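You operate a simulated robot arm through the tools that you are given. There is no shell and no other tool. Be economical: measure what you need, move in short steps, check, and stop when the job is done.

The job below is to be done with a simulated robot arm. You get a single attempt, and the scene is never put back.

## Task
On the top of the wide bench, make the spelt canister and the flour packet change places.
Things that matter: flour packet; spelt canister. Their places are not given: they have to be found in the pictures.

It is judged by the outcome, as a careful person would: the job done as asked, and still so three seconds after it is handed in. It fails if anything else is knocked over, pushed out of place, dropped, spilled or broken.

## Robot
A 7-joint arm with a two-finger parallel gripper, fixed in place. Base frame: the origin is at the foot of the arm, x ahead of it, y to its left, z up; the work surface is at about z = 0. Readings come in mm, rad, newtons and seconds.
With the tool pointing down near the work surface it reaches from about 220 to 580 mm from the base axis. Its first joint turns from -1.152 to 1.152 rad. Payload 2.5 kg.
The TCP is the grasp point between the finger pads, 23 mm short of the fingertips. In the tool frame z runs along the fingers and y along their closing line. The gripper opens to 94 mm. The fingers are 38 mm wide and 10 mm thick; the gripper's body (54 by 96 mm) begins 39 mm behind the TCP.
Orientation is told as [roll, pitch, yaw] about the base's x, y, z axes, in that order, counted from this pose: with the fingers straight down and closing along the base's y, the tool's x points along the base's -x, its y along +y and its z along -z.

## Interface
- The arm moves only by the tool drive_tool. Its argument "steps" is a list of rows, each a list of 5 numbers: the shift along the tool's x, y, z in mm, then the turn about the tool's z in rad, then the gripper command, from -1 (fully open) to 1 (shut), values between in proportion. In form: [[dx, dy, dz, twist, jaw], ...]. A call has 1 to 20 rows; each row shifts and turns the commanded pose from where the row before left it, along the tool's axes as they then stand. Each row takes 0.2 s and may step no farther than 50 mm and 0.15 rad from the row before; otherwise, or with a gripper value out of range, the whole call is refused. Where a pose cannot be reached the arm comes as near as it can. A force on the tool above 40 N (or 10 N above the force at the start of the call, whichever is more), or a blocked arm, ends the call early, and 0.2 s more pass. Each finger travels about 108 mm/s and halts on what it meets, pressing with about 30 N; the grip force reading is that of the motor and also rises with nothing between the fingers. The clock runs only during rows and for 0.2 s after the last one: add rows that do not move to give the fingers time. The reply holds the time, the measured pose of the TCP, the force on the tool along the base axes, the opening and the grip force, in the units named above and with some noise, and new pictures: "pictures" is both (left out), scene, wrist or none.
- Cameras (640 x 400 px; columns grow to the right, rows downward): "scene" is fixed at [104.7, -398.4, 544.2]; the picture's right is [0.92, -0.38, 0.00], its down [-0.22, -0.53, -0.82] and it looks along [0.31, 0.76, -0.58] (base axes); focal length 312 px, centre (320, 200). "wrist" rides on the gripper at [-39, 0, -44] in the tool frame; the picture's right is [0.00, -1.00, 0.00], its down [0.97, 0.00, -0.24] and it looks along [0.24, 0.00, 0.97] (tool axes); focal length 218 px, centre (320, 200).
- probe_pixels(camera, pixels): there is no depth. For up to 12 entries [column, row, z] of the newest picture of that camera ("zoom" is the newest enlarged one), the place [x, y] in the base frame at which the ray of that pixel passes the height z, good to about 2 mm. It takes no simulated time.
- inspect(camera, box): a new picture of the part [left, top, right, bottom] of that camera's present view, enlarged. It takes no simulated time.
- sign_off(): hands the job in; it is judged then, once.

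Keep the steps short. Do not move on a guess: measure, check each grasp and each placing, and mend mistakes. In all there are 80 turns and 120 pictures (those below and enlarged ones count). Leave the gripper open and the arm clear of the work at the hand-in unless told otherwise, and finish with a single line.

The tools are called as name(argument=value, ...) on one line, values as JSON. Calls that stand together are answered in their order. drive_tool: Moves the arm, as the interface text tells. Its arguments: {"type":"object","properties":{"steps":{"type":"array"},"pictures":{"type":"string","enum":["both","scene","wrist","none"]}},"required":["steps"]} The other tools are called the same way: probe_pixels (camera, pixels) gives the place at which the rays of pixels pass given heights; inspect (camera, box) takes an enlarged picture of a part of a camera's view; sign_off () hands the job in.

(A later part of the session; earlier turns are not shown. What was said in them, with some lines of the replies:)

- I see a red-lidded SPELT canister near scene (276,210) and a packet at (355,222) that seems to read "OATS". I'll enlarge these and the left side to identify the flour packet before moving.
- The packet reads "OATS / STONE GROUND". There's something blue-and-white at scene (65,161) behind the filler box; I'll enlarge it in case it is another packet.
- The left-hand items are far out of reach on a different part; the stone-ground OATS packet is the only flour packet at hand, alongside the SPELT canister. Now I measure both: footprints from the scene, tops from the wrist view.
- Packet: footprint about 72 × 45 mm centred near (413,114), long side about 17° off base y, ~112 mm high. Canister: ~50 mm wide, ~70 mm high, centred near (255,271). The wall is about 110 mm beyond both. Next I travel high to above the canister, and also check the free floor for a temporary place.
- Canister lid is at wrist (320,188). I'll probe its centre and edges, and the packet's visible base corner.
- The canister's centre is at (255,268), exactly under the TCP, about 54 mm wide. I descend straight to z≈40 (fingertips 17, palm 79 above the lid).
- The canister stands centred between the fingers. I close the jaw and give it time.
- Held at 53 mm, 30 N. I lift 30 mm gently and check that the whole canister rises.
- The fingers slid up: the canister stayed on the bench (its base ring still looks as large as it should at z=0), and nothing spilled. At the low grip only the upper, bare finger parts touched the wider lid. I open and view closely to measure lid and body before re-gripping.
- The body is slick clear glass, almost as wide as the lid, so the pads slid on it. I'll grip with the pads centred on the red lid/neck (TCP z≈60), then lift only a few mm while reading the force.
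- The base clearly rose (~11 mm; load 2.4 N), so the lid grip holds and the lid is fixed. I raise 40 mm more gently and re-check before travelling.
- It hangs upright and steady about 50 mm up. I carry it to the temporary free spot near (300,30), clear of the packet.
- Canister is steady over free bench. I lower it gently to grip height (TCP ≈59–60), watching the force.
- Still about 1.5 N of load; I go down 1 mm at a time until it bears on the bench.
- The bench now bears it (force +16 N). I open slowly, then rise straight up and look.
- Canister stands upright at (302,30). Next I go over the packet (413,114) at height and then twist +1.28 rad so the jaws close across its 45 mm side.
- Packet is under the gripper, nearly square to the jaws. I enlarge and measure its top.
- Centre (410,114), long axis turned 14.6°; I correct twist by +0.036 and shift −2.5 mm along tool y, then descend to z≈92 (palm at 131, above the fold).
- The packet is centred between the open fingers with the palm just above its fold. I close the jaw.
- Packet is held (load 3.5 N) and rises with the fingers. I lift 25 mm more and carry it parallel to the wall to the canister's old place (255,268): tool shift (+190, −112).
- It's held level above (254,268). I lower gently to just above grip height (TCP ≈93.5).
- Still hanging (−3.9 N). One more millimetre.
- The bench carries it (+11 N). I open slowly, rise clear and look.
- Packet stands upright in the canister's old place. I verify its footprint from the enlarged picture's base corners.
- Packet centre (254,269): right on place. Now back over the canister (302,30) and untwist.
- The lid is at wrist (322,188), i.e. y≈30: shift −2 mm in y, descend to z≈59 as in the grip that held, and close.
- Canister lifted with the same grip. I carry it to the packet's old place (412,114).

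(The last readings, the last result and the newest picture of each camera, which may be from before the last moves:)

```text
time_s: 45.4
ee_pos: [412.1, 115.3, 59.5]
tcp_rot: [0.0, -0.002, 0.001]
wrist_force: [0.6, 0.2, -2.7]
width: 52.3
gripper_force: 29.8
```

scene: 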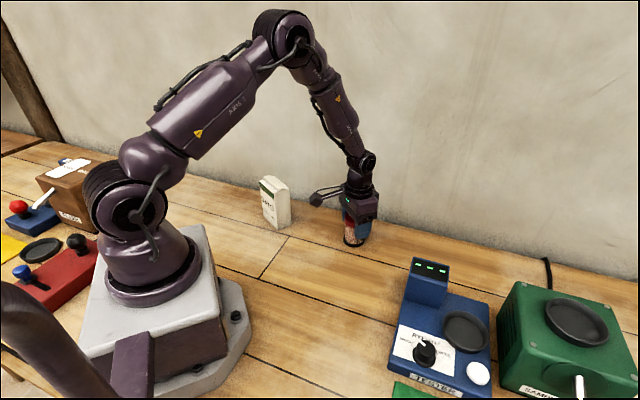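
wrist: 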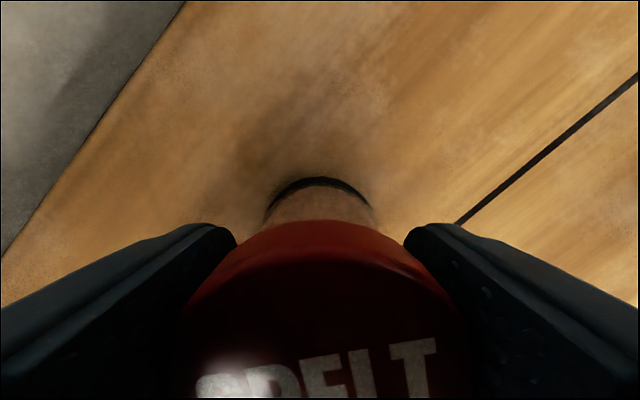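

It is over the place, still hanging (−2.7 N) about a millimetre up. Down 1 mm.

drive_tool(steps=[[0, 0, 1, 0, 1], [0, 0, 0, 0, 1]], pictures="none")

```text
time_s: 46.0
ee_pos: [412.5, 114.6, 58.9]
tcp_rot: [0.0, 0.002, 0.0]
wrist_force: [-4.0, -0.5, 9.7]
width: 52.3
gripper_force: 30.3
```

It bears on the bench (+10 N). I open slowly, rise clear and look.

drive_tool(steps=[[0, 0, 0, 0, 0.1], [0, 0, 0, 0, -0.3], [0, 0, 0, 0, -0.7], [0, 0, 0, 0, -1], [0, 0, 0, 0, -1], [0, 0, -40, 0, -1], [0, 0, -45, 0, -1], [0, 0, -45, 0, -1], [0, 0, -45, 0, -1], [0, 0, 0, 0, -1]])

inspect(camera="scene", box=[240, 160, 400, 260])

probe_pixels(camera="wrist", pixels=[[320, 188, 70]])

```text
time_s: 48.2
ee_pos: [411.8, 115.6, 233.5]
tcp_rot: [0.0, -0.001, 0.0]
wrist_force: [-0.2, -0.3, 0.2]
width: 93.8
gripper_force: 0.0
```

scene: 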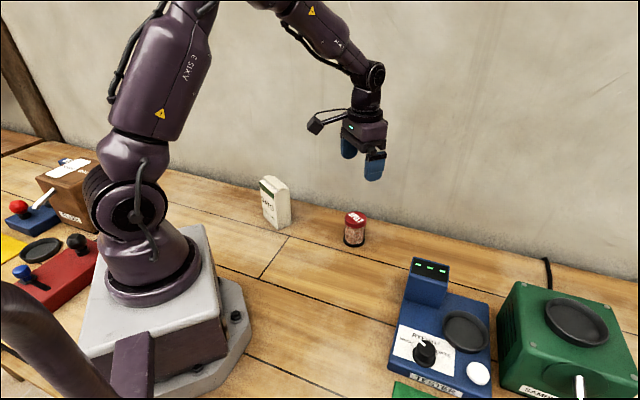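
wrist: 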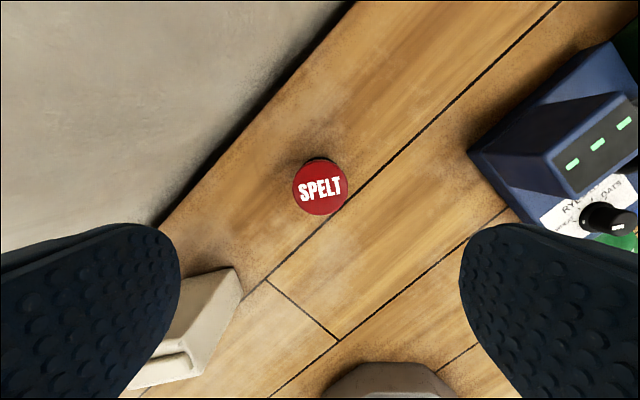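

```text
4.00 times, centred on (320, 210) of scene
```

zoom: 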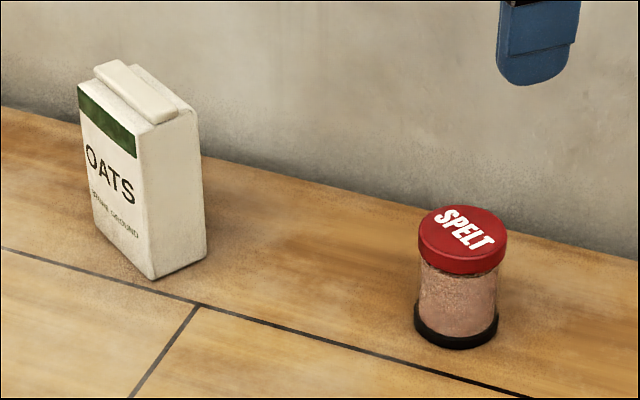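

```text
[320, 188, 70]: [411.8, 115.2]
```

Both stand upright in each other's places: canister at (412,115), packet at (254,269). The gripper is open and well clear, and nothing else has moved, so I hand in.

sign_off()

```text
The job is handed in.
```

The spelt canister and the flour packet (the one labelled "OATS / STONE GROUND", the only packet within reach) have changed places on the wide bench; both stand upright, nothing else was disturbed, and the gripper is open and clear.
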